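You operate a simulated robot arm through the tools that you are given. There is no shell and no other tool.

Carry out the task below with a simulated robot arm. There is one attempt and no reset: what you move stays moved.

## Task
Snug nut 1 and torque it to the value on the card.
Fine: lock the jig before you pull; use the wrench with that value, pull to the click and put it back. Set down upright: what you pick out.

Only the result counts: the job must be done as asked and must still hold three seconds after the hand-in. Knocking over, shifting, dropping, spilling or breaking anything else fails it.

## Robot
A 7-joint arm with a two-finger parallel gripper, fixed in place. Base frame: the origin is at the foot of the arm, x ahead of it, y to its left, z up; the work surface is at about z = 88. Units: cm, degrees, N and s.
Its first joint turns from -132.0 to 132.0 degrees. Payload 3.91 kg.
The TCP is the grasp point between the finger pads, 3 cm short of the fingertips. In the tool frame z runs along the fingers and y along their closing line. Largest opening 11 cm; finger width 2, thickness 1; the body of the gripper, 4.8 by 11.2 cm, starts 5.5 cm behind the TCP.
Orientation is that of the tool frame in the base frame, as a unit quaternion [w, x, y, z]. With the fingers straight down and closing along the base's y, the tool's x points along the base's -x, its y along +y and its z along -z.

## Interface
- The arm moves only by the tool play_rows. Its argument "moves" is a list that holds one entry, the list of rows, each a list of 7 numbers: the finger opening in cm, from 0 to 11, then the shift along the base's x, y, z in cm, then the turn, a rotation vector about the base's x, y, z in degrees. In form: [[[jaw, x, y, z, rx, ry, rz], ...]]. A call has 1 to 20 rows; each row is the pose to reach, as a shift and turn from the pose commanded when the call began. A row lasts 0.2 s, in which the tool goes at most 5 cm and 8.6 degrees; a call with a longer step from one row to the next is refused whole, and so is a gripper value outside its range. Where a pose cannot be reached the arm comes as near as it can. A force on the tool above 40 N (or 10 N above the force at the start of the call, whichever is more), or a blocked arm, ends the call early, and 0.2 s more pass. Each finger travels about 10.8 cm/s and halts on what it meets, pressing with about 43 N; the grip force reading is that of the motor and also rises with nothing between the fingers. The clock runs only during rows and for 0.2 s after the last one: add rows that repeat a pose to give the fingers time. It gives the time, the measured TCP pose, the force on the tool (base axes), the opening and the grip force at its end, in the units of the frame above (readings bear some noise), with the torque about the TCP (base axes, N m) and any sound that the robot's microphone picked up.
- Cameras (640 x 400 px; columns grow to the right, rows downward): "scene" is fixed at [39.92, 50.02, 164.46]; the picture's right is [-0.77, -0.64, 0.00], its down [-0.61, 0.73, -0.29] and it looks along [0.19, -0.22, -0.96] (base axes); focal length 231 px, centre (320, 200). "wrist" rides on the gripper at [7.2, 1.7, -10.3] in the tool frame; the picture's right is [-0.23, 0.97, 0.00], its down [-0.76, -0.18, -0.62] and it looks along [-0.61, -0.14, 0.78] (tool axes); focal length 222 px, centre (320, 200).
- grab_frame(camera): a new picture of that camera. It takes no simulated time.
- measure_at(camera, pixels): for up to 12 pixels [column, row] of the newest picture of that camera ("zoom" is the newest enlarged one), the place [x, y, z] in the base frame of the surface seen there, good to about 0.3 cm. It takes no simulated time.
- zoom(camera, box): a new picture of the part [left, top, right, bottom] of that camera's present view, enlarged. It takes no simulated time.
- finish_job(): hands the job in; it is judged then, once.

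Leave the gripper open and the arm clear of the work at the hand-in unless told otherwise.

The tools are called after "Call:" as a command line: name --argument value ..., lists and objects as JSON in quotes. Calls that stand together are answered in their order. play_rows: Moves the arm, as the interface text tells. Its arguments: {"type":"object","properties":{"moves":{"type":"array","items":{"type":"array","items":{"type":"array","items":{"type":"number"}}}}},"required":["moves"]} The other tools are called the same way: grab_frame (camera) takes a picture; measure_at (camera, pixels) gives the place of the surface under pixels of a picture; zoom (camera, box) takes an enlarged picture of a part of a camera's view; finish_job () hands the job in.

At the start:

```text
clock: 0.0
ee_pos: [42.41, 34.29, 130.49]
tcp_rot: [0.0, 0.0, 1.0, -0.001]
force: [0.6, 0.0, 0.2]
wrist_torque: [0.02, -0.04, 0.0]
grip_width: 11.02
finger_force: 0.1
```

scene: 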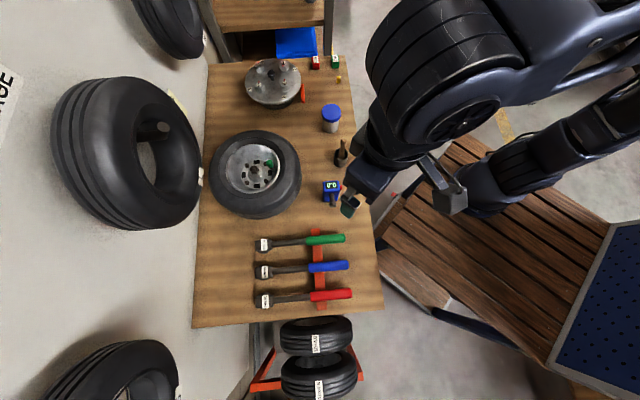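
wrist: 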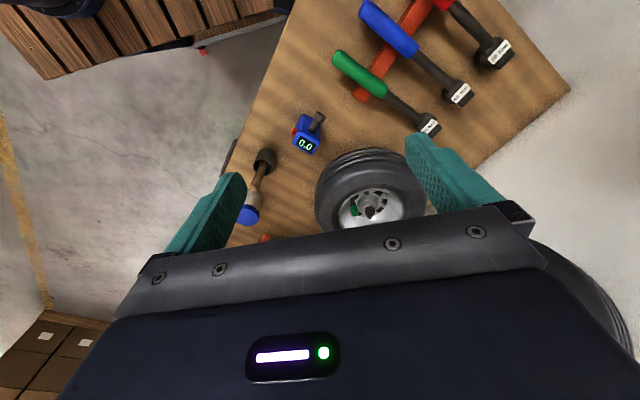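

I see a bench with a jig (a disc at about 272,83), a wheel with tyre, three wrenches (green, blue, red), a digital gauge and other small things. I'll zoom in on the parts to read the card and the labels.

Call:
zoom --camera "scene" --box '[200, 50, 360, 150]'

Call:
zoom --camera "scene" --box '[200, 120, 360, 220]'

Call:
zoom --camera "scene" --box '[230, 220, 390, 320]'

Call:
zoom --camera "wrist" --box '[220, 0, 540, 240]'

```text
4.00 times, centred on (280, 100) of scene
```

zoom: 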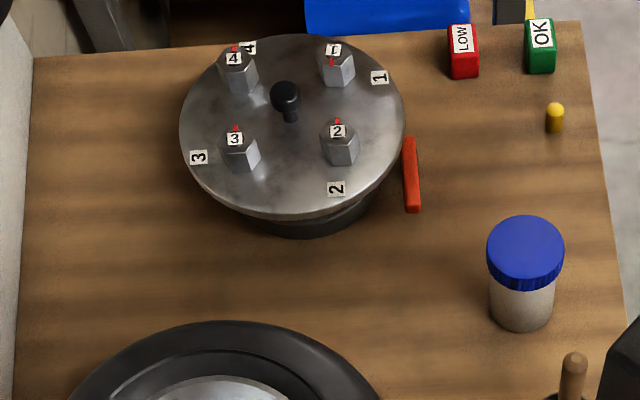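

```text
4.00 times, centred on (280, 170) of scene
```

zoom: 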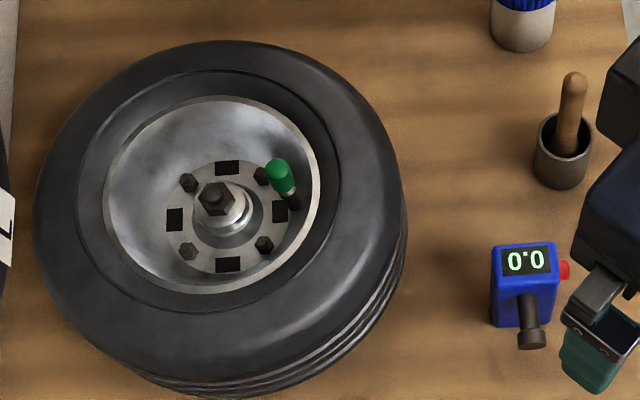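

```text
4.00 times, centred on (310, 270) of scene
```

zoom: 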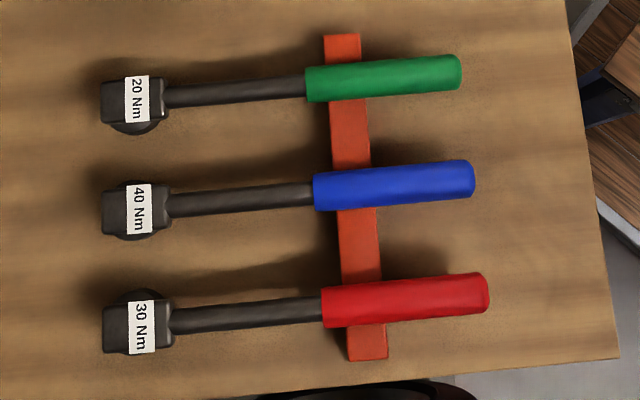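

```text
1.67 times, centred on (380, 120) of wrist
```

zoom: 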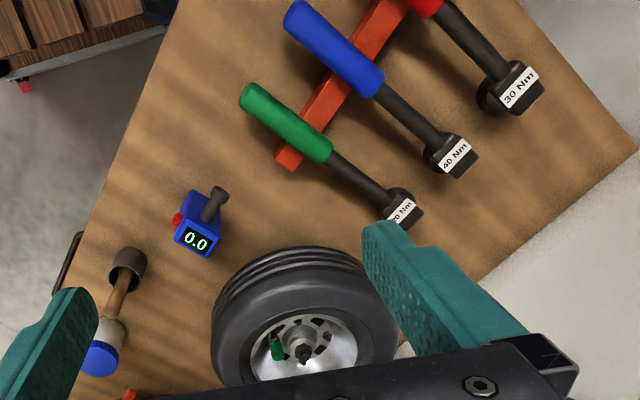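

No card visible yet. I'll zoom elsewhere, including the wall, the shelves and the area under the bench.

Call:
zoom --camera "scene" --box '[140, 60, 240, 210]'

Call:
zoom --camera "scene" --box '[0, 50, 60, 150]'

Call:
zoom --camera "scene" --box '[250, 300, 410, 400]'

Call:
zoom --camera "scene" --box '[200, 0, 360, 100]'

Call:
zoom --camera "scene" --box '[240, 50, 320, 110]'

Call:
zoom --camera "scene" --box '[480, 200, 640, 400]'

Call:
zoom --camera "scene" --box '[215, 130, 305, 220]'

Call:
zoom --camera "scene" --box '[300, 90, 380, 220]'

```text
2.67 times, centred on (190, 135) of scene
```

zoom: 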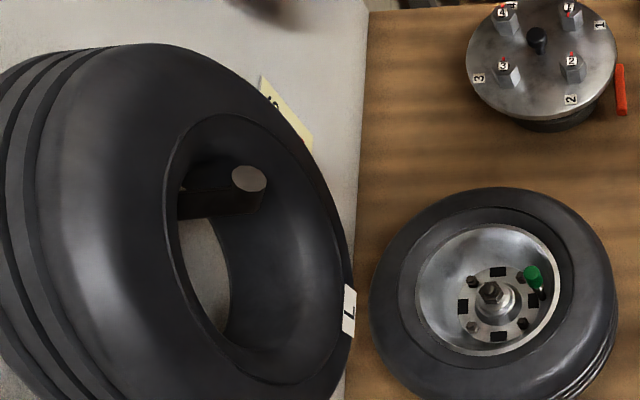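

```text
4.00 times, centred on (30, 100) of scene
```

zoom: 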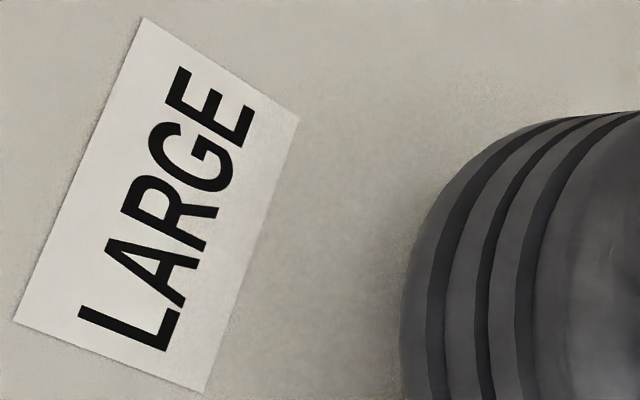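

```text
4.00 times, centred on (330, 350) of scene
```

zoom: 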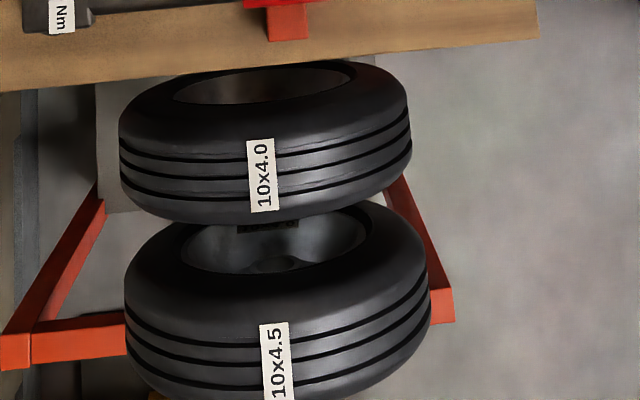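

```text
4.00 times, centred on (280, 50) of scene
```

zoom: 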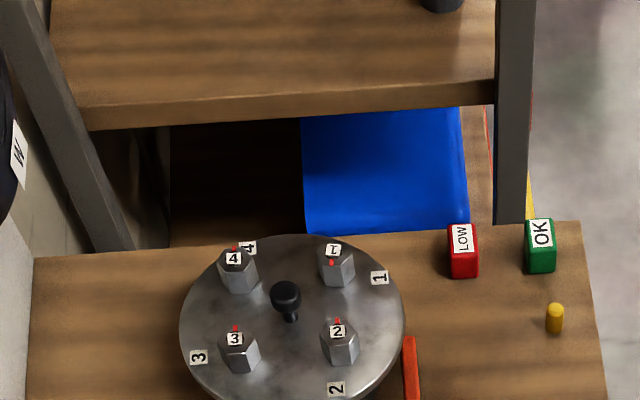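

```text
6.67 times, centred on (280, 80) of scene
```

zoom: 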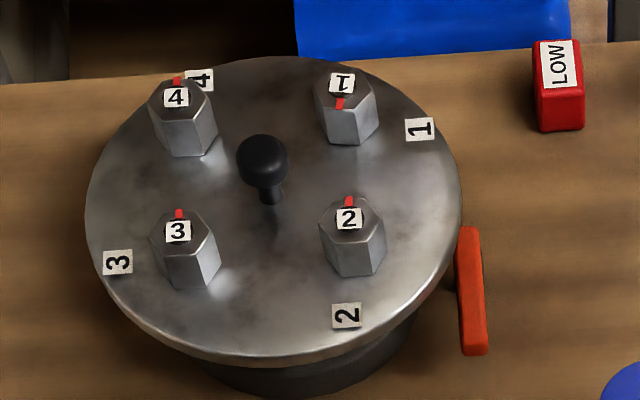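

```text
2.00 times, centred on (560, 300) of scene
```

zoom: 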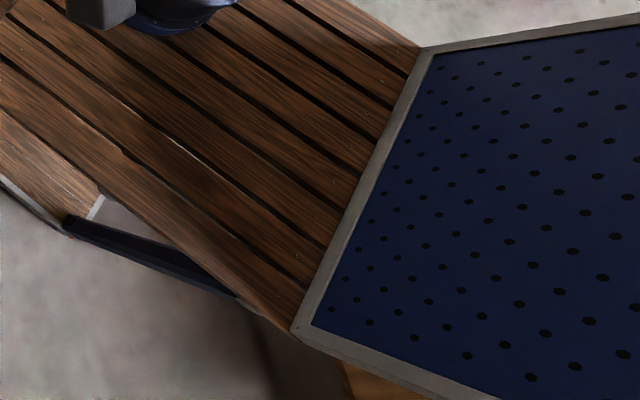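

```text
4.44 times, centred on (260, 175) of scene
```

zoom: 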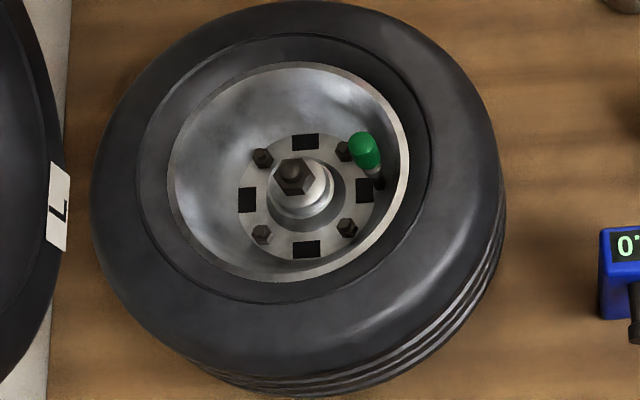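

```text
3.08 times, centred on (340, 155) of scene
```

zoom: 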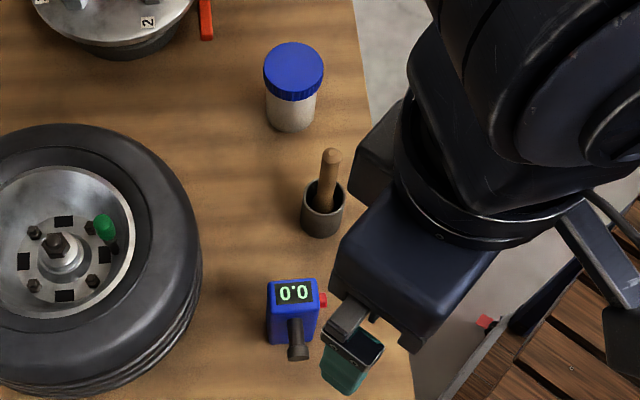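

A yellow card sits on the wall behind the big tyre, near (175,97). It will need the wrist camera. First I'll measure the main objects.

Call:
zoom --camera "scene" --box '[155, 80, 205, 120]'

Call:
measure_at --camera "scene" --pixels '[[175, 97], [180, 100], [272, 85], [283, 64], [284, 70], [285, 89], [260, 88], [259, 66], [303, 91], [302, 101], [295, 71], [284, 98]]'

Call:
measure_at --camera "scene" --pixels '[[264, 244], [290, 242], [325, 239], [344, 237], [264, 271], [329, 267], [264, 300], [332, 295], [319, 255], [300, 250], [331, 112], [341, 160]]'

Call:
measure_at --camera "scene" --pixels '[[332, 185], [314, 62], [335, 61], [339, 78], [254, 169], [270, 162], [230, 200], [298, 190], [210, 120], [200, 70], [199, 326], [345, 100]]'

```text
10.00 times, centred on (180, 100) of scene
```

zoom: 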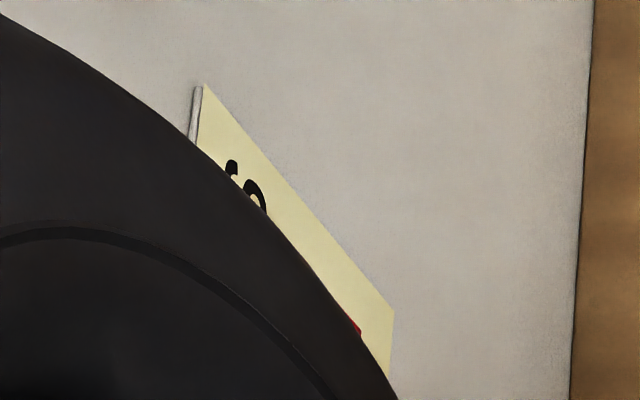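

```text
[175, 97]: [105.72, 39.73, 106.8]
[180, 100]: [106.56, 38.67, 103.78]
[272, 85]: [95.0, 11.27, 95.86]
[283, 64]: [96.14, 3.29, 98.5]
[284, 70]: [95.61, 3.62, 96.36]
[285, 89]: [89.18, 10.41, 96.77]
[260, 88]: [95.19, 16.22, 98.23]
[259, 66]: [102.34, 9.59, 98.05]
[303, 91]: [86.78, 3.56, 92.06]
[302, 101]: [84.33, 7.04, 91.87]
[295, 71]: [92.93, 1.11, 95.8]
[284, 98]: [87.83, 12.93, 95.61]
```

```text
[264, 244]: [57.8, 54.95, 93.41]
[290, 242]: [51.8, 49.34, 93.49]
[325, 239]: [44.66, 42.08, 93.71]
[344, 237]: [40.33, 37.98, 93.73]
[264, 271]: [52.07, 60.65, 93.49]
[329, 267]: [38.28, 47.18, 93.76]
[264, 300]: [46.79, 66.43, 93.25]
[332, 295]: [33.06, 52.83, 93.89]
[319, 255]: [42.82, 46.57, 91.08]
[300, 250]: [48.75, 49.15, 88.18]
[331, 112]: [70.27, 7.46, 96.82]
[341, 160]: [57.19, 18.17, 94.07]
```

```text
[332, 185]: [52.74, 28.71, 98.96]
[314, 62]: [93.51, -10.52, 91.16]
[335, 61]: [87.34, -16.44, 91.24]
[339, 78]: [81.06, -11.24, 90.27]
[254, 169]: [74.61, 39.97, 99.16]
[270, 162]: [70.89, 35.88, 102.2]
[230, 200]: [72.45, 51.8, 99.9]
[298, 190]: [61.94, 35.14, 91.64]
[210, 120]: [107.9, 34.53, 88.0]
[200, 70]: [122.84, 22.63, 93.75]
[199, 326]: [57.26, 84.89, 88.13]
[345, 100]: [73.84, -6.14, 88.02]
```

Measuring the card edges and the big tyre, so I can plan a viewpoint for the wrist camera.

Call:
measure_at --camera "scene" --pixels '[[177, 91], [193, 112], [186, 106], [130, 90], [70, 110], [100, 220], [180, 220], [200, 175], [155, 130], [190, 140], [130, 60], [215, 80]]'

Call:
measure_at --camera "scene" --pixels '[[10, 80], [10, 100], [50, 60], [160, 30], [205, 40], [175, 50], [240, 20], [300, 20], [295, 42], [328, 30], [450, 250], [400, 200]]'

```text
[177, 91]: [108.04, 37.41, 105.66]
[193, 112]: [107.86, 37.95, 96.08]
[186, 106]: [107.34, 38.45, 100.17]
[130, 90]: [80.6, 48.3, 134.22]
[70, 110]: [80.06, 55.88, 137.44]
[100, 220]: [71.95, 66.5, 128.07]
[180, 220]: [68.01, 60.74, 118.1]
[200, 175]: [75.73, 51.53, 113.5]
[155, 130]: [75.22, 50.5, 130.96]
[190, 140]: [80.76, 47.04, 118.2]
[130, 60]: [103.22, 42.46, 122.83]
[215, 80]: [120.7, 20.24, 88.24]
```

```text
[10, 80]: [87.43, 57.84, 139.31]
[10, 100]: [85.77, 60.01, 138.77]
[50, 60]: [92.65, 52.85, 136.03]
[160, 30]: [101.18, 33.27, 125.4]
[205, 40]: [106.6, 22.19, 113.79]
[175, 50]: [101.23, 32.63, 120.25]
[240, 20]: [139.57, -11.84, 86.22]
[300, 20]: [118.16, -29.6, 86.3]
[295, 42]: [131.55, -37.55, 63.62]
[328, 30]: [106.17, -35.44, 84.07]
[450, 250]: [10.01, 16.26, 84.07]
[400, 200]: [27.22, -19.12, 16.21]
```

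The card hangs on the wall at about (103,42,101), just above the bench and hidden from the scene camera by the tyre. I'll tilt the tool forward and turn it 25° so the wrist camera looks at it.

Call:
play_rows --moves '[[[11, 2.5, -2.1, -3, 1.4, -6.2, 4.0], [11, 5, -4.3, -6, 2.8, -12.5, 8.0], [11, 7.5, -6.4, -9, 4.15, -18.7, 12.0], [11, 10, -8.5, -12, 5.5, -24.9, 16.1], [11, 12.5, -10.7, -15, 6.9, -31.2, 20.1], [11, 15, -12.8, -18, 8.3, -37.4, 24.1], [11, 15, -12.8, -18, 8.3, -37.4, 24.1]]]'

Call:
grab_frame --camera "wrist"

```text
clock: 1.6
ee_pos: [57.57, 21.52, 112.42]
tcp_rot: [0.318, -0.205, 0.923, 0.071]
force: [0.0, 0.0, -0.2]
wrist_torque: [0.02, -0.04, -0.01]
grip_width: 11.0
finger_force: 0.0
```

```text
taken
```

wrist: 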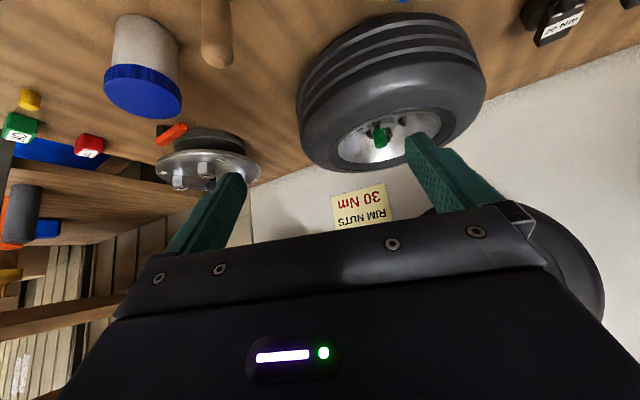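

The card reads "RIM NUTS 30 Nm", upside down. I'll zoom in to check for more text, and look at the jig from here.

Call:
zoom --camera "wrist" --box '[320, 175, 400, 235]'

Call:
zoom --camera "wrist" --box '[140, 110, 270, 210]'

Call:
zoom --camera "wrist" --box '[340, 90, 440, 170]'

Call:
zoom --camera "wrist" --box '[0, 60, 120, 260]'

Call:
zoom --camera "scene" --box '[240, 50, 320, 110]'

```text
6.67 times, centred on (360, 205) of wrist
```

zoom: 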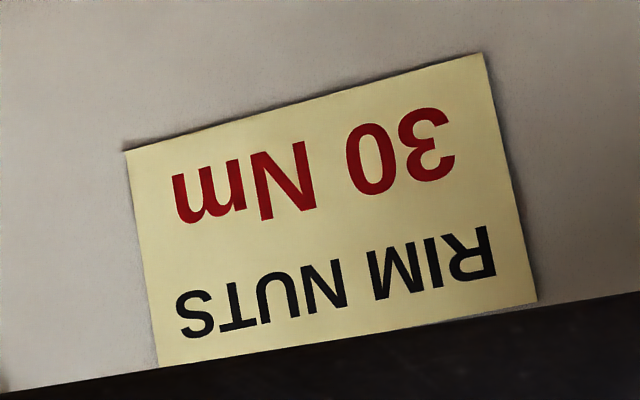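

```text
4.00 times, centred on (205, 160) of wrist
```

zoom: 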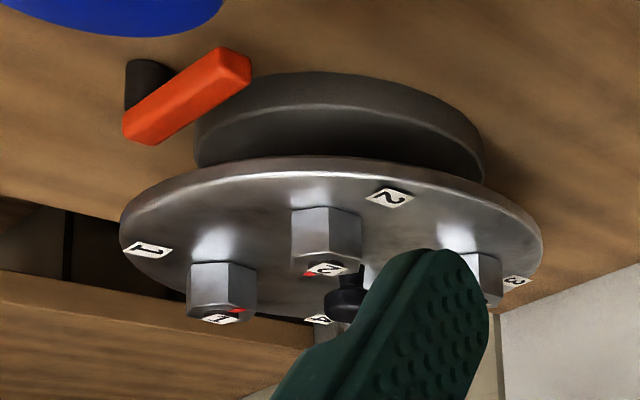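

```text
5.00 times, centred on (390, 130) of wrist
```

zoom: 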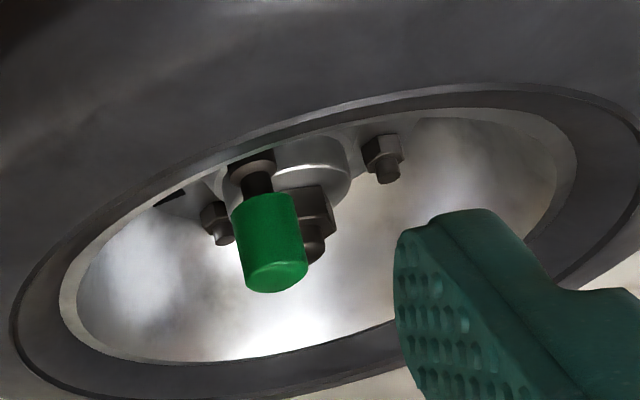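

```text
2.00 times, centred on (60, 160) of wrist
```

zoom: 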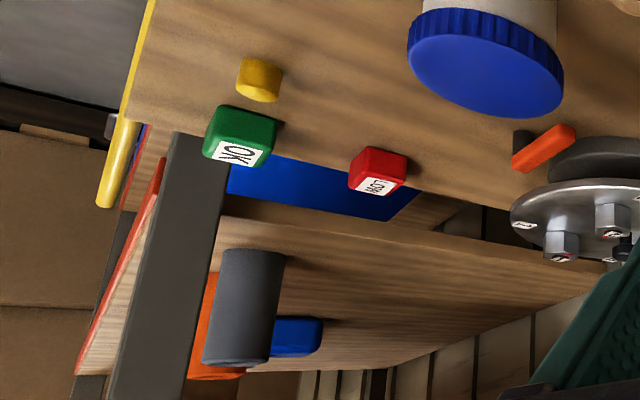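

```text
6.67 times, centred on (280, 80) of scene
```

zoom: 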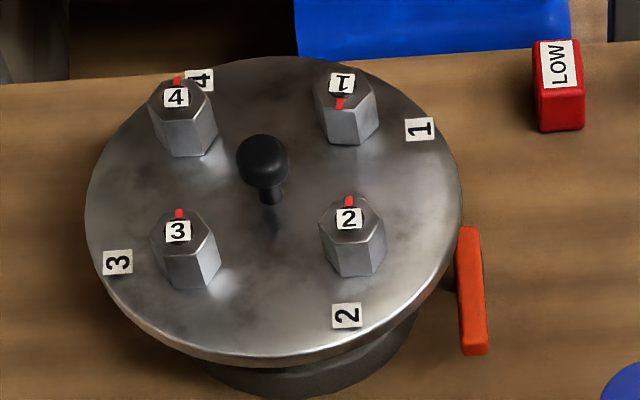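

The card says 30 Nm for rim nuts, and the red wrench is the 30 Nm one. The orange bar on a post beside the jig base looks like the lock lever. I'll level the tool again and hover near the jig for a close look.

Call:
play_rows --moves '[[[11, 2.6, -2.5, 0, -1.2, 5.3, -3.4], [11, 5.2, -5, 0, -2.4, 10.7, -6.9], [11, 7.8, -7.5, 0, -3.6, 16, -10.3], [11, 10.4, -10, 0, -4.7, 21.4, -13.8], [11, 13, -12.5, 0, -5.9, 26.7, -17.2], [11, 15.7, -15, 0, -7.1, 32, -20.6], [11, 18.4, -17.5, 0, -8.3, 37.4, -24.1], [11, 18.4, -17.5, 0, -8.3, 37.4, -24.1]]]'

Call:
grab_frame --camera "wrist"

```text
clock: 3.4
ee_pos: [76.07, 3.88, 112.49]
tcp_rot: [-0.001, 0.0, 1.0, 0.001]
force: [0.6, -0.3, -0.4]
wrist_torque: [-0.03, -0.06, 0.01]
grip_width: 11.01
finger_force: 0.1
```

```text
taken
```

wrist: 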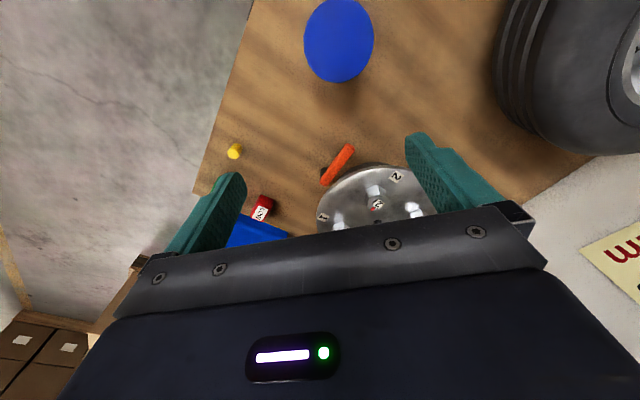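

The lever is at (337,165) with a dark post by its lower-left end, (323,172). I'll zoom in and measure.

Call:
zoom --camera "wrist" --box '[300, 130, 420, 220]'

Call:
measure_at --camera "wrist" --pixels '[[350, 149], [337, 165], [326, 181], [322, 171], [376, 206], [396, 177], [320, 217], [360, 167], [330, 140], [318, 183], [379, 200], [345, 180]]'

```text
4.44 times, centred on (360, 175) of wrist
```

zoom: 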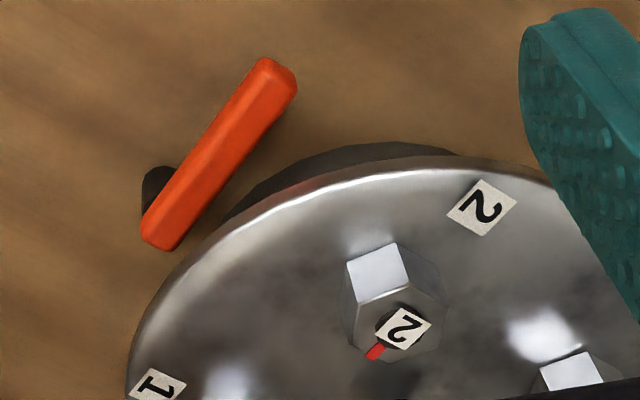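

```text
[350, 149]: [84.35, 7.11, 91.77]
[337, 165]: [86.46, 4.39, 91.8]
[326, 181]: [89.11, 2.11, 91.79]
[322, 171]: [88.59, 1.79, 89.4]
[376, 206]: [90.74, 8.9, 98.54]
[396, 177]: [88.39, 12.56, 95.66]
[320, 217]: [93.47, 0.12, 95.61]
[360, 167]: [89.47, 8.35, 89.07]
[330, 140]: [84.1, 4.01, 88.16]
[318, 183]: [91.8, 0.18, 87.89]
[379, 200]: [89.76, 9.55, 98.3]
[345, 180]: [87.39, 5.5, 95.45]
```

I'll measure the lever's outline and the nut more finely, using the enlarged picture.

Call:
measure_at --camera "zoom" --pixels '[[264, 64], [280, 75], [260, 95], [235, 125], [205, 165], [180, 200], [160, 232], [158, 180], [150, 195], [220, 150], [240, 160], [165, 245]]'

Call:
zoom --camera "scene" --box '[285, 75, 325, 115]'

```text
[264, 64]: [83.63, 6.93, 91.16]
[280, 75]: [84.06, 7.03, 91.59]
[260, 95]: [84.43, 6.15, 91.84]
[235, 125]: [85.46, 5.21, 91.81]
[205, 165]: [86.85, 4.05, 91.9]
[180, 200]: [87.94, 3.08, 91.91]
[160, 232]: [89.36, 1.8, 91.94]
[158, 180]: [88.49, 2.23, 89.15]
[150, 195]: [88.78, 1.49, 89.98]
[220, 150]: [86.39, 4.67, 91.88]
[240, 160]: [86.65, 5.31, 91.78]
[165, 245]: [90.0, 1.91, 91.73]
```

```text
10.00 times, centred on (305, 95) of scene
```

zoom: 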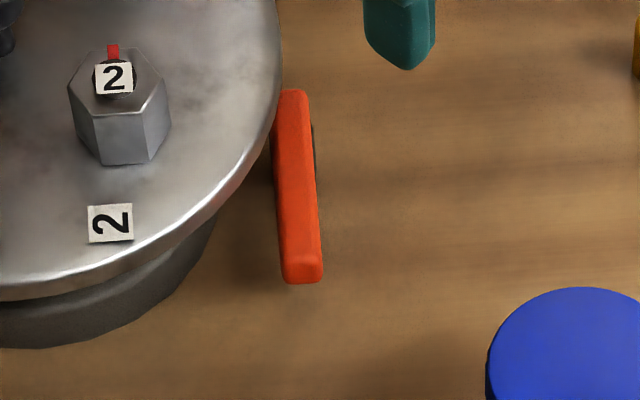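

Next I'll measure the plate edge, nuts and knob for geometry.

Call:
zoom --camera "scene" --box '[240, 50, 320, 110]'

Call:
measure_at --camera "zoom" --pixels '[[92, 210], [455, 190], [285, 64], [270, 348], [410, 100], [130, 120], [262, 145], [342, 95], [333, 100], [355, 85], [330, 78], [347, 135]]'

Call:
measure_at --camera "zoom" --pixels '[[348, 218], [178, 232], [176, 97], [370, 215], [330, 220], [350, 260], [360, 125], [330, 125], [420, 170], [440, 270], [160, 320], [268, 195]]'

```text
6.67 times, centred on (280, 80) of scene
```

zoom: 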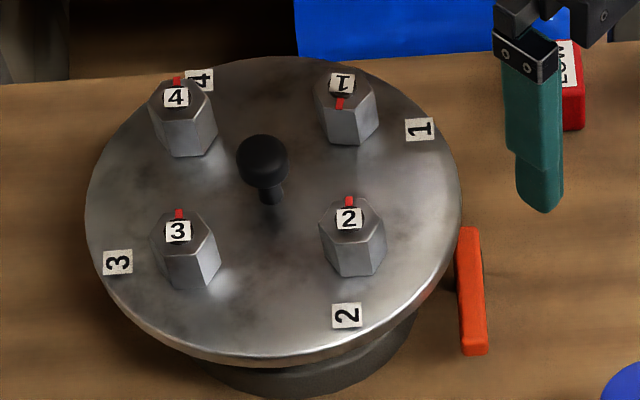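

```text
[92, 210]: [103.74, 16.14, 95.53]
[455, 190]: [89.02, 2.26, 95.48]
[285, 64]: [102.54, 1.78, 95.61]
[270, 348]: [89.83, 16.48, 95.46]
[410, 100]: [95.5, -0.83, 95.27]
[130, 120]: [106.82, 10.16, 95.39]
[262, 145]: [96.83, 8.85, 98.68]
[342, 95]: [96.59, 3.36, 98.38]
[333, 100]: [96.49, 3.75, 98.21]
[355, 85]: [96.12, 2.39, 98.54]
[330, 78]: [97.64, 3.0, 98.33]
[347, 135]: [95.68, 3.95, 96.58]
```

```text
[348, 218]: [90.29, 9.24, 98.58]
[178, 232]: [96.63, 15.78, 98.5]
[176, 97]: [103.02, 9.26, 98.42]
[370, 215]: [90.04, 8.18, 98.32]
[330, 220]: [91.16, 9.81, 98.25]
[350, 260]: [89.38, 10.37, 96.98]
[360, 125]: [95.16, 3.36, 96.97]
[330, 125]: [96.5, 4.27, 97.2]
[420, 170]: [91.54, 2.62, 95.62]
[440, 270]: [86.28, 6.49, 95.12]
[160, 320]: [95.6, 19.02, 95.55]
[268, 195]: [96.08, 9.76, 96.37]
```

I'll measure the lever's edges accurately from the enlarged scene picture.

Call:
zoom --camera "scene" --box '[285, 75, 325, 115]'

Call:
measure_at --camera "zoom" --pixels '[[292, 96], [290, 120], [293, 150], [296, 180], [299, 220], [301, 250], [277, 130], [310, 130], [283, 240], [318, 240], [302, 262], [302, 275]]'

```text
10.00 times, centred on (305, 95) of scene
```

zoom: 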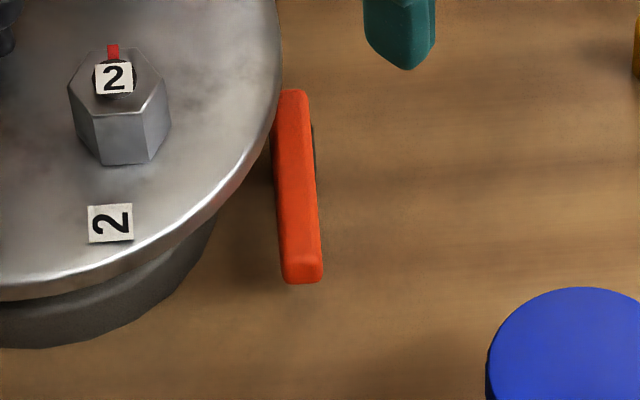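

```text
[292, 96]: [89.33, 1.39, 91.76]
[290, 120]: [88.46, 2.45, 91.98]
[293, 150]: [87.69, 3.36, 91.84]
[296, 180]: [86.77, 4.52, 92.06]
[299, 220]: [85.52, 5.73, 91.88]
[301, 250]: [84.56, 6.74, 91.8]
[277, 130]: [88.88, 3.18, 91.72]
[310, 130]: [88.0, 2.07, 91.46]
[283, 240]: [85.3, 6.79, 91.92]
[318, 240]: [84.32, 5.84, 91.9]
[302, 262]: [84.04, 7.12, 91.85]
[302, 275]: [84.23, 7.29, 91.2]
```

The lever runs from its pivot near (89.3,1.4) to the tip (84.0,7.2), with its top at z = 91.9 and a width of 1.4. It lies tangentially to the jig. I'll turn the tool -47° so the fingers straddle the tip, staying above first.

Call:
play_rows --moves '[[[8, 1.3, 0.6, -1.4, 0, 0, -7.9], [6, 2.6, 1.2, -2.8, 0, 0, -15.7], [4, 3.9, 1.8, -4.2, 0, 0, -23.5], [2.7, 5.2, 2.4, -5.6, 0, 0, -31.4], [2.7, 6.5, 3, -7, 0, 0, -39.2], [2.7, 7.73, 3.57, -8.5, 0, 0, -47], [2.7, 7.73, 3.57, -11.5, 0, 0, -47], [2.7, 7.73, 3.57, -11.5, 0, 0, -47]]]'

Call:
zoom --camera "scene" --box '[275, 65, 335, 125]'

Call:
zoom --camera "wrist" --box '[220, 100, 480, 260]'

```text
clock: 5.2
ee_pos: [83.68, 7.73, 101.02]
tcp_rot: [0.0, 0.399, 0.917, 0.001]
force: [0.4, -0.5, -0.3]
wrist_torque: [0.05, -0.02, -0.01]
grip_width: 2.72
finger_force: 0.1
```

```text
6.67 times, centred on (305, 95) of scene
```

zoom: 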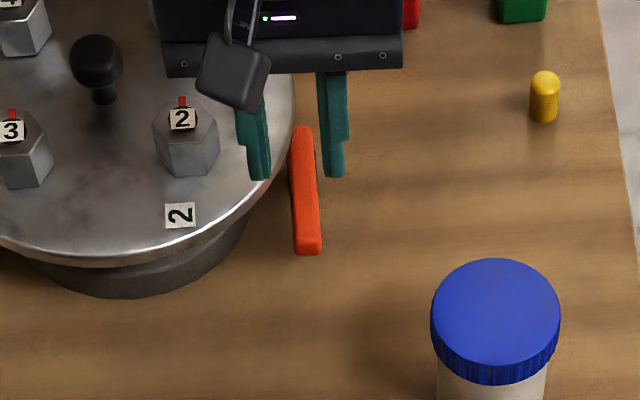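

```text
2.46 times, centred on (350, 180) of wrist
```

zoom: 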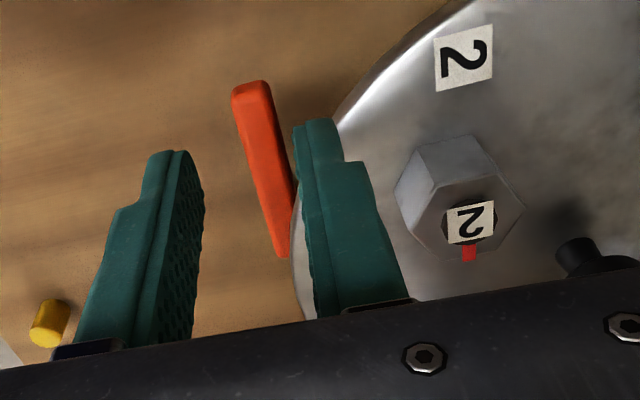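

Checking where the fingertips sit over the lever.

Call:
measure_at --camera "scene" --pixels '[[296, 91], [295, 88], [307, 90.5], [306, 88], [303, 98]]'

Call:
measure_at --camera "wrist" --pixels '[[290, 165], [350, 152], [325, 139], [330, 160], [296, 168], [345, 155]]'

```text
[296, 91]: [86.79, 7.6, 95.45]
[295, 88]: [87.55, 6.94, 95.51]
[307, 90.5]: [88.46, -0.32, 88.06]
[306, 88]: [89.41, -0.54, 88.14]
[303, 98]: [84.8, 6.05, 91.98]
```

```text
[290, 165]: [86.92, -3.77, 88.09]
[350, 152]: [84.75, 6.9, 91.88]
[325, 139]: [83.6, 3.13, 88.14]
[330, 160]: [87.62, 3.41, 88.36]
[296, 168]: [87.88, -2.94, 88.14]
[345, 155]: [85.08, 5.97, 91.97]
```

The finger model matches the picture, with the inner tip at (296,92). I'll narrow to 2.3, shift slightly and lower so the tips straddle the lever's end.

Call:
play_rows --moves '[[[2.3, 0.11, -0.23, -1, 0, 0, 0], [2.3, 0.11, -0.23, -3, 0, 0, 0], [2.3, 0.11, -0.23, -5, 0, 0, 0], [2.3, 0.11, -0.23, -6, 0, 0, 0], [2.3, 0.11, -0.23, -6.6, 0, 0, 0], [2.3, 0.11, -0.23, -7.1, 0, 0, 0]]]'

Call:
zoom --camera "scene" --box '[275, 65, 335, 125]'

Call:
zoom --camera "wrist" --box '[220, 100, 480, 260]'

```text
clock: 6.6
ee_pos: [83.74, 7.32, 93.94]
tcp_rot: [0.0, 0.398, 0.917, 0.0]
force: [0.1, 0.2, -0.9]
wrist_torque: [0.03, 0.02, -0.01]
grip_width: 2.3
finger_force: 0.1
```

```text
6.67 times, centred on (305, 95) of scene
```

zoom: 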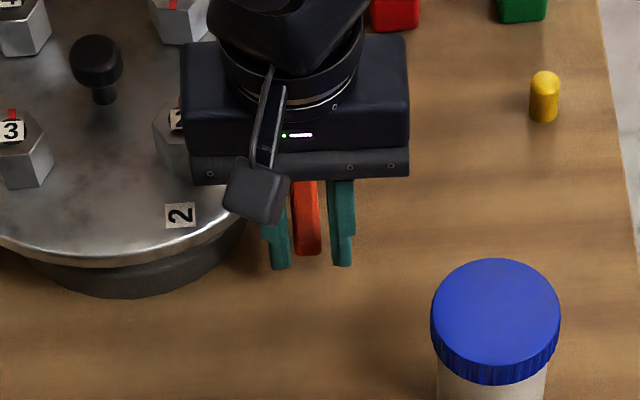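

```text
2.46 times, centred on (350, 180) of wrist
```

zoom: 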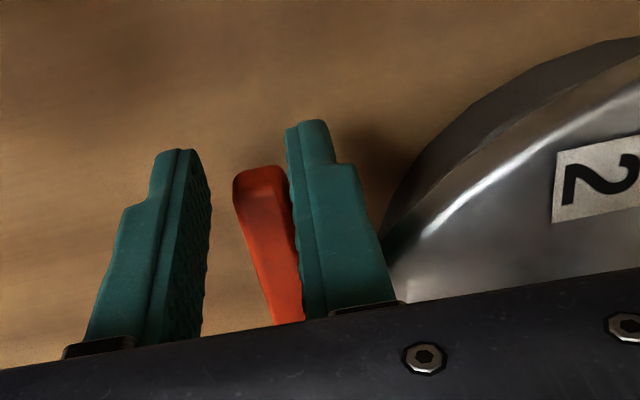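

The tips straddle the lever with no contact force. I'll push gently outward, away from the jig, to see which way the lever turns.

Call:
play_rows --moves '[[[2.3, -0.22, -0.2, 0, 0, 0, 0], [2.3, -0.44, -0.41, 0, 0, 0, 0], [2.3, -0.66, -0.61, 0, 0, 0, 0], [2.3, -0.88, -0.81, 0, 0, 0, 0]]]'

Call:
zoom --camera "scene" --box '[275, 65, 335, 125]'

```text
clock: 7.6
ee_pos: [82.75, 6.57, 94.06]
tcp_rot: [0.001, 0.399, 0.917, 0.0]
force: [-0.5, -0.6, -0.2]
wrist_torque: [0.0, 0.01, 0.01]
grip_width: 2.32
finger_force: 0.3
```

```text
6.67 times, centred on (305, 95) of scene
```

zoom: 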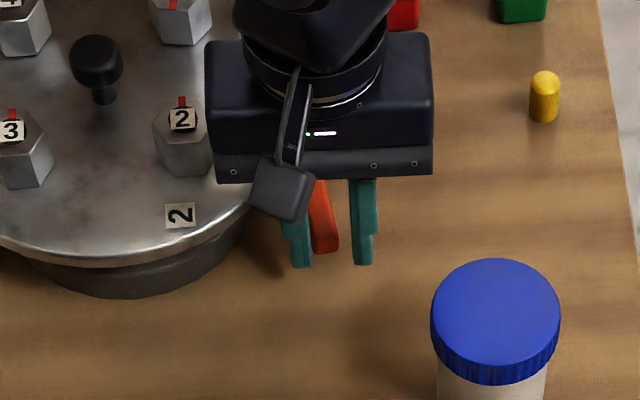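

The lever swings outward with almost no force. I'll follow its arc around the pivot near (88.9,1.9), turning the tool with it.

Call:
play_rows --moves '[[[2.3, 0.71, -0.26, 0, 0, 0, 8], [2.3, 0.15, -1.06, 0, 0, 0, 16], [2.3, -0.29, -1.93, 0, 0, 0, 24], [2.3, -0.61, -2.86, 0, 0, 0, 32], [2.3, -0.8, -3.82, 0, 0, 0, 40]]]'

Call:
zoom --camera "scene" --box '[275, 65, 335, 125]'

Call:
grab_frame --camera "wrist"

```text
clock: 8.8
ee_pos: [82.01, 2.73, 93.9]
tcp_rot: [0.0, 0.06, 0.998, 0.001]
force: [0.1, 0.4, 0.0]
wrist_torque: [-0.02, -0.02, 0.0]
grip_width: 2.32
finger_force: 0.0
```

```text
6.67 times, centred on (305, 95) of scene
```

zoom: 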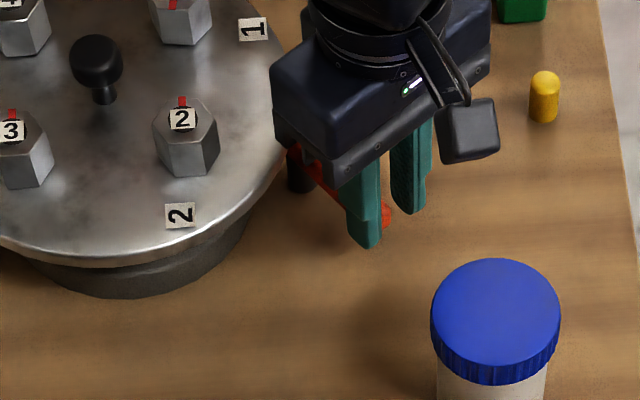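

```text
taken
```

wrist: 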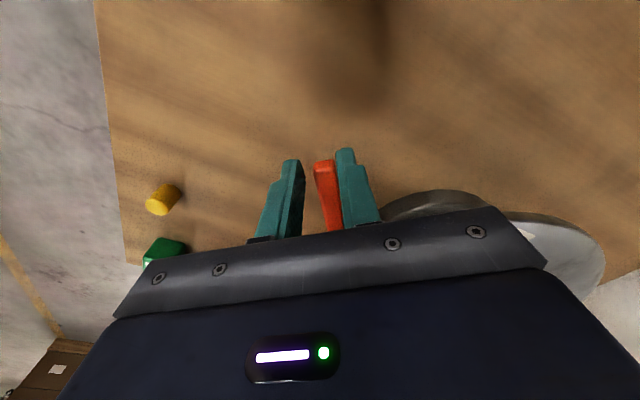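

The lever follows freely, now at about 170°. I'll continue the arc in shorter bites and watch the force for an end stop.

Call:
play_rows --moves '[[[2.3, -0.11, -0.95, 0, 0, 0, 8], [2.3, -0.02, -1.93, 0, 0, 0, 16], [2.3, 0.2, -2.88, 0, 0, 0, 24]]]'

Call:
zoom --camera "scene" --box '[275, 65, 335, 125]'

Call:
zoom --camera "wrist" --box '[220, 100, 480, 260]'

```text
clock: 9.6
ee_pos: [82.2, -0.29, 93.86]
tcp_rot: [0.0, -0.148, 0.989, 0.0]
force: [-0.5, 0.2, 0.2]
wrist_torque: [-0.01, 0.01, 0.04]
grip_width: 2.32
finger_force: 0.1
```

```text
6.67 times, centred on (305, 95) of scene
```

zoom: 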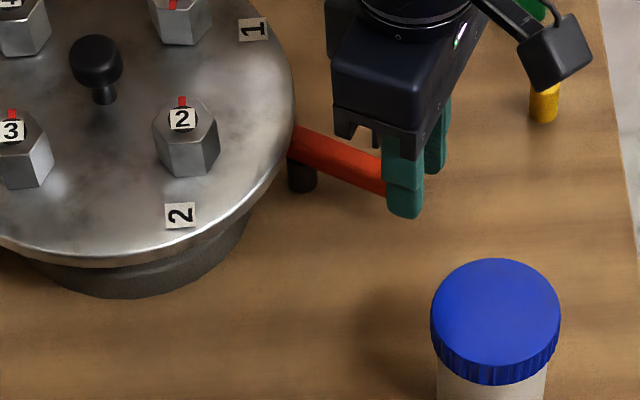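

```text
2.46 times, centred on (350, 180) of wrist
```

zoom: 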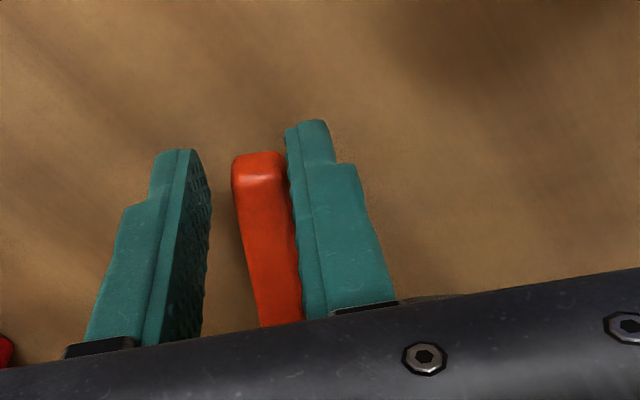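

Still free at about 195°. Continuing on.

Call:
play_rows --moves '[[[2.3, 0.36, -0.77, 0, 0, 0, 8], [2.3, 0.83, -1.62, 0, 0, 0, 16], [2.3, 1.42, -2.4, 0, 0, 0, 24], [2.3, 1.42, -2.4, 0, 0, 0, 24]]]'

Call:
zoom --camera "scene" --box '[275, 65, 335, 125]'

Call:
zoom --camera "wrist" --box '[220, 100, 480, 260]'

```text
clock: 10.6
ee_pos: [83.62, -2.51, 93.92]
tcp_rot: [0.0, -0.352, 0.936, 0.0]
force: [-0.6, 0.3, -0.4]
wrist_torque: [0.03, 0.02, -0.02]
grip_width: 2.29
finger_force: 0.0
```

```text
6.67 times, centred on (305, 95) of scene
```

zoom: 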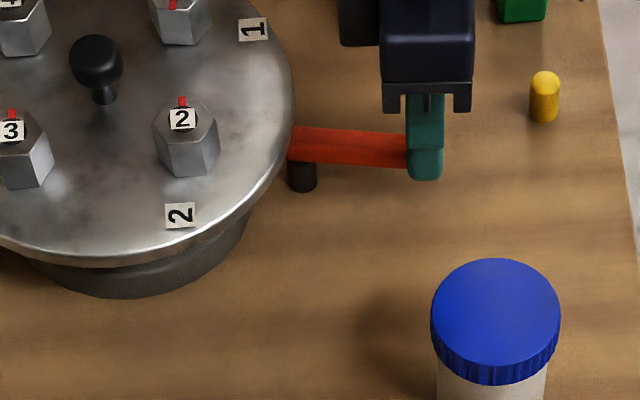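

```text
2.46 times, centred on (350, 180) of wrist
```

zoom: 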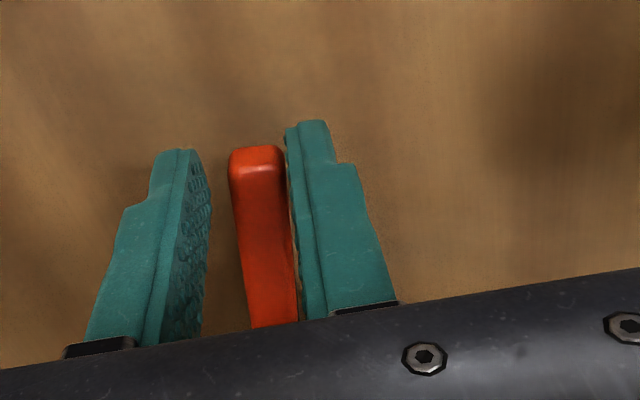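

It's now swung about 90° and points radially outward. I'll go a few degrees more to feel for the stop.

Call:
play_rows --moves '[[[2.3, 0.35, -0.42, 0, 0, 0, 4], [2.3, 0.69, -0.87, 0, 0, 0, 8], [2.3, 1.08, -1.17, 0, 0, 0, 12], [2.3, 1.47, -1.46, 0, 0, 0, 16]]]'

Call:
zoom --camera "scene" --box '[275, 65, 335, 125]'

Call:
zoom --camera "wrist" --box '[220, 100, 480, 260]'

```text
clock: 11.6
ee_pos: [85.08, -3.94, 94.05]
tcp_rot: [0.0, -0.478, 0.878, 0.001]
force: [-11.7, 13.9, -4.7]
wrist_torque: [0.27, 0.23, -0.12]
grip_width: 3.17
finger_force: 8.6
```

```text
6.67 times, centred on (305, 95) of scene
```

zoom: 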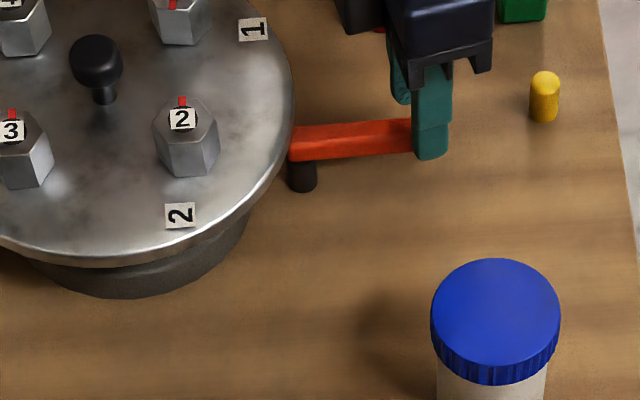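

```text
2.46 times, centred on (350, 180) of wrist
```

zoom: 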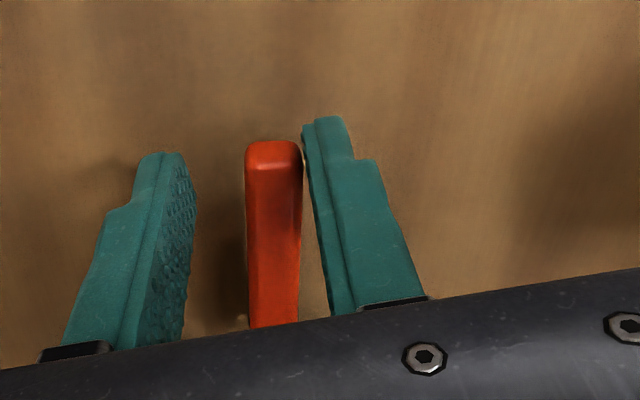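

A firm stop now pushes back with about 18 N, so the lever is at its locked end. I'll back off a little, open and lift clear, then look.

Call:
play_rows --moves '[[[2.6, -0.4, 0.45, 0, 0, 0, -3], [3.0, -0.5, 0.6, 0.5, 0, 0, -4], [3.0, -0.5, 0.6, 3, 0, 0, -4], [3.0, -0.5, 0.6, 7, 0, 0, -4], [3.0, -0.5, 0.6, 11, 0, 0, -4], [3.0, -2.5, 0.6, 15, 0, 0, -4], [3.0, -5.5, 1.6, 17, 0, 0, 0], [3.0, -10, 3, 17, 0, 0, 0]]]'

Call:
zoom --camera "scene" --box '[240, 50, 340, 130]'

Call:
grab_frame --camera "wrist"

```text
clock: 13.4
ee_pos: [75.11, -1.04, 110.8]
tcp_rot: [0.0, -0.476, 0.879, 0.0]
force: [0.8, -0.7, -0.6]
wrist_torque: [0.02, 0.04, -0.01]
grip_width: 3.0
finger_force: 0.1
```

```text
5.00 times, centred on (290, 90) of scene
```

zoom: 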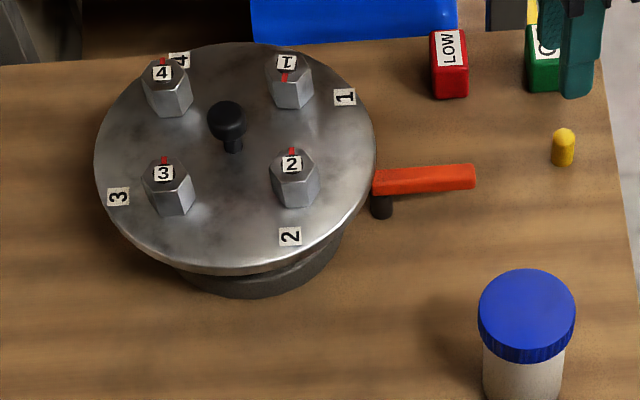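

```text
taken
```

wrist: 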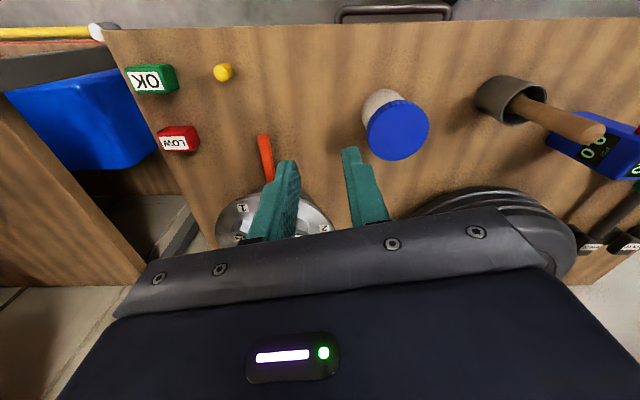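

The lever now stands radially out. Next I'll study nut 1 closely for its hex orientation and mark.

Call:
zoom --camera "scene" --box '[270, 55, 300, 77]'

Call:
measure_at --camera "zoom" --pixels '[[320, 200], [320, 150], [250, 150], [250, 230], [330, 250], [400, 200], [390, 130], [320, 100], [300, 170], [300, 230], [200, 300], [440, 260]]'

Call:
zoom --camera "scene" --box '[270, 79, 300, 101]'

```text
16.00 times, centred on (285, 66) of scene
```

zoom: 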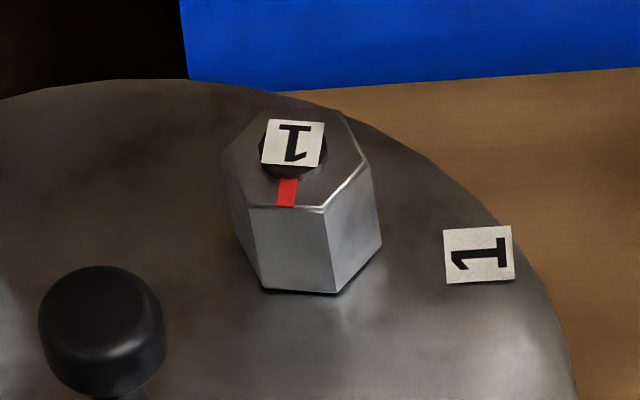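

```text
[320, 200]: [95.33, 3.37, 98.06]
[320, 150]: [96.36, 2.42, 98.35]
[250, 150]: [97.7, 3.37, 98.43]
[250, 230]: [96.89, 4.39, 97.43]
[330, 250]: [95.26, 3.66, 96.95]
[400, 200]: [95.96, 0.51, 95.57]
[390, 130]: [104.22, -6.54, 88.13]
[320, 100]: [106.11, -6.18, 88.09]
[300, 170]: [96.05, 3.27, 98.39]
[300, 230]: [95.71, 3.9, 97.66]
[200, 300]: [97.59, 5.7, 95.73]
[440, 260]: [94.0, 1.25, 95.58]
```

```text
16.00 times, centred on (285, 90) of scene
```

zoom: 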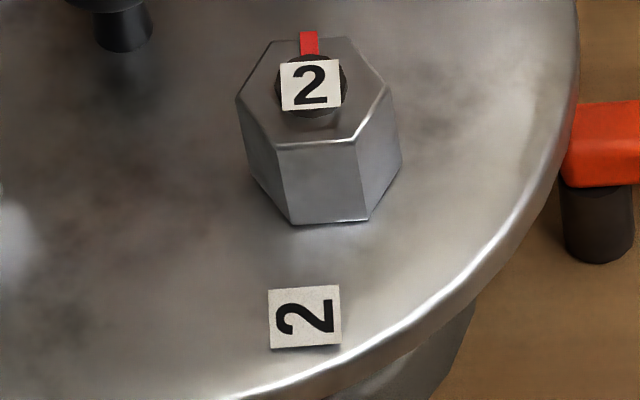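

Nut 1 is a hex about 2.84 across flats, centred near (96.6,3.0). Its flat normals lie at roughly 4.5°, 64.5° and 124.5°, and its red mark is turned about 167° from the marks on nuts 2–4. I'll hover over it with the fingers aligned to the 124.5° flats.

Call:
play_rows --moves '[[[5, 4, 0.5, 0, 0, 0, -4], [5, 8, 1.5, 0, 0, 0, -9], [5, 12, 2.5, 0, 0, 0, -14], [5, 16, 3.2, 0, 0, 0, -19], [5, 19.5, 4, -1, 0, 0, -22.4], [5, 21.5, 4.04, -4, 0, 0, -22.4], [5, 21.5, 4.04, -5.3, 0, 0, -22.4], [5, 21.5, 4.04, -5.3, 0, 0, -22.4]]]'

Call:
zoom --camera "scene" --box '[240, 40, 320, 100]'

Call:
zoom --camera "wrist" --box '[200, 100, 480, 260]'

```text
clock: 15.2
ee_pos: [96.47, 2.96, 105.59]
tcp_rot: [0.0, -0.296, 0.955, 0.0]
force: [0.0, 0.7, 0.3]
wrist_torque: [-0.05, -0.01, -0.02]
grip_width: 4.98
finger_force: 0.1
```

```text
6.67 times, centred on (280, 70) of scene
```

zoom: 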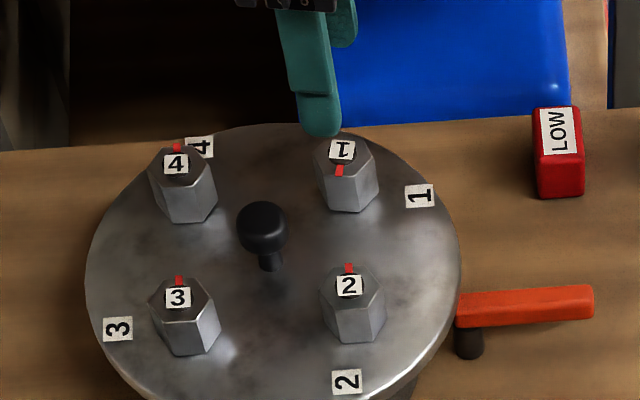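

```text
2.29 times, centred on (340, 180) of wrist
```

zoom: 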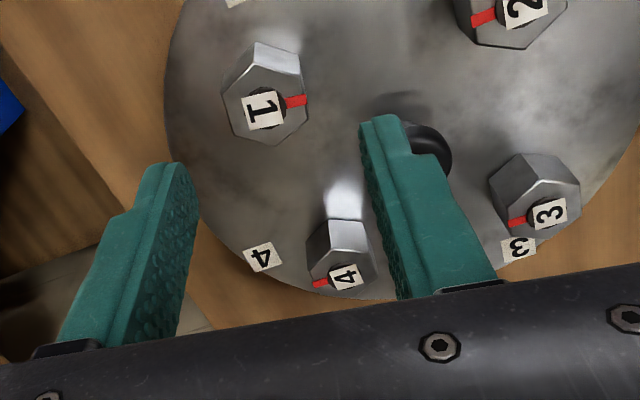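

Second measurement of nut 1's top from the wrist view, for accurate centring.

Call:
measure_at --camera "zoom" --pixels '[[262, 108], [230, 100], [302, 88], [272, 145], [255, 70], [298, 120], [235, 130], [265, 55]]'

Call:
zoom --camera "wrist" --box '[280, 105, 360, 165]'

```text
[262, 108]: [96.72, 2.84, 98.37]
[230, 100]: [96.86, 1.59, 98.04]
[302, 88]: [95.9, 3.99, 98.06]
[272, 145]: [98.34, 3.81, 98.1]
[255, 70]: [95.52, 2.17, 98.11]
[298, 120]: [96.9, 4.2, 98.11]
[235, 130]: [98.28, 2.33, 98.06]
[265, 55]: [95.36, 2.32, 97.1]
```

```text
6.67 times, centred on (320, 135) of wrist
```

zoom: 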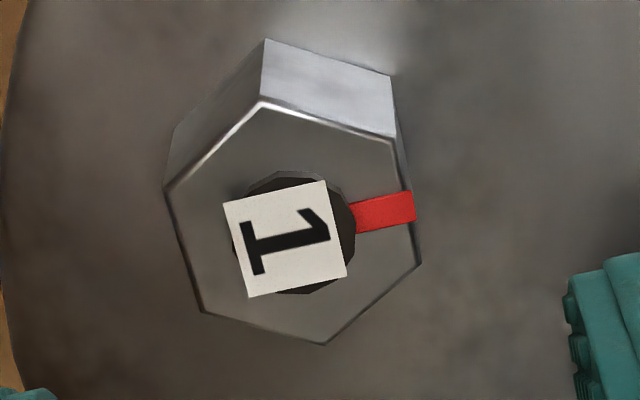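

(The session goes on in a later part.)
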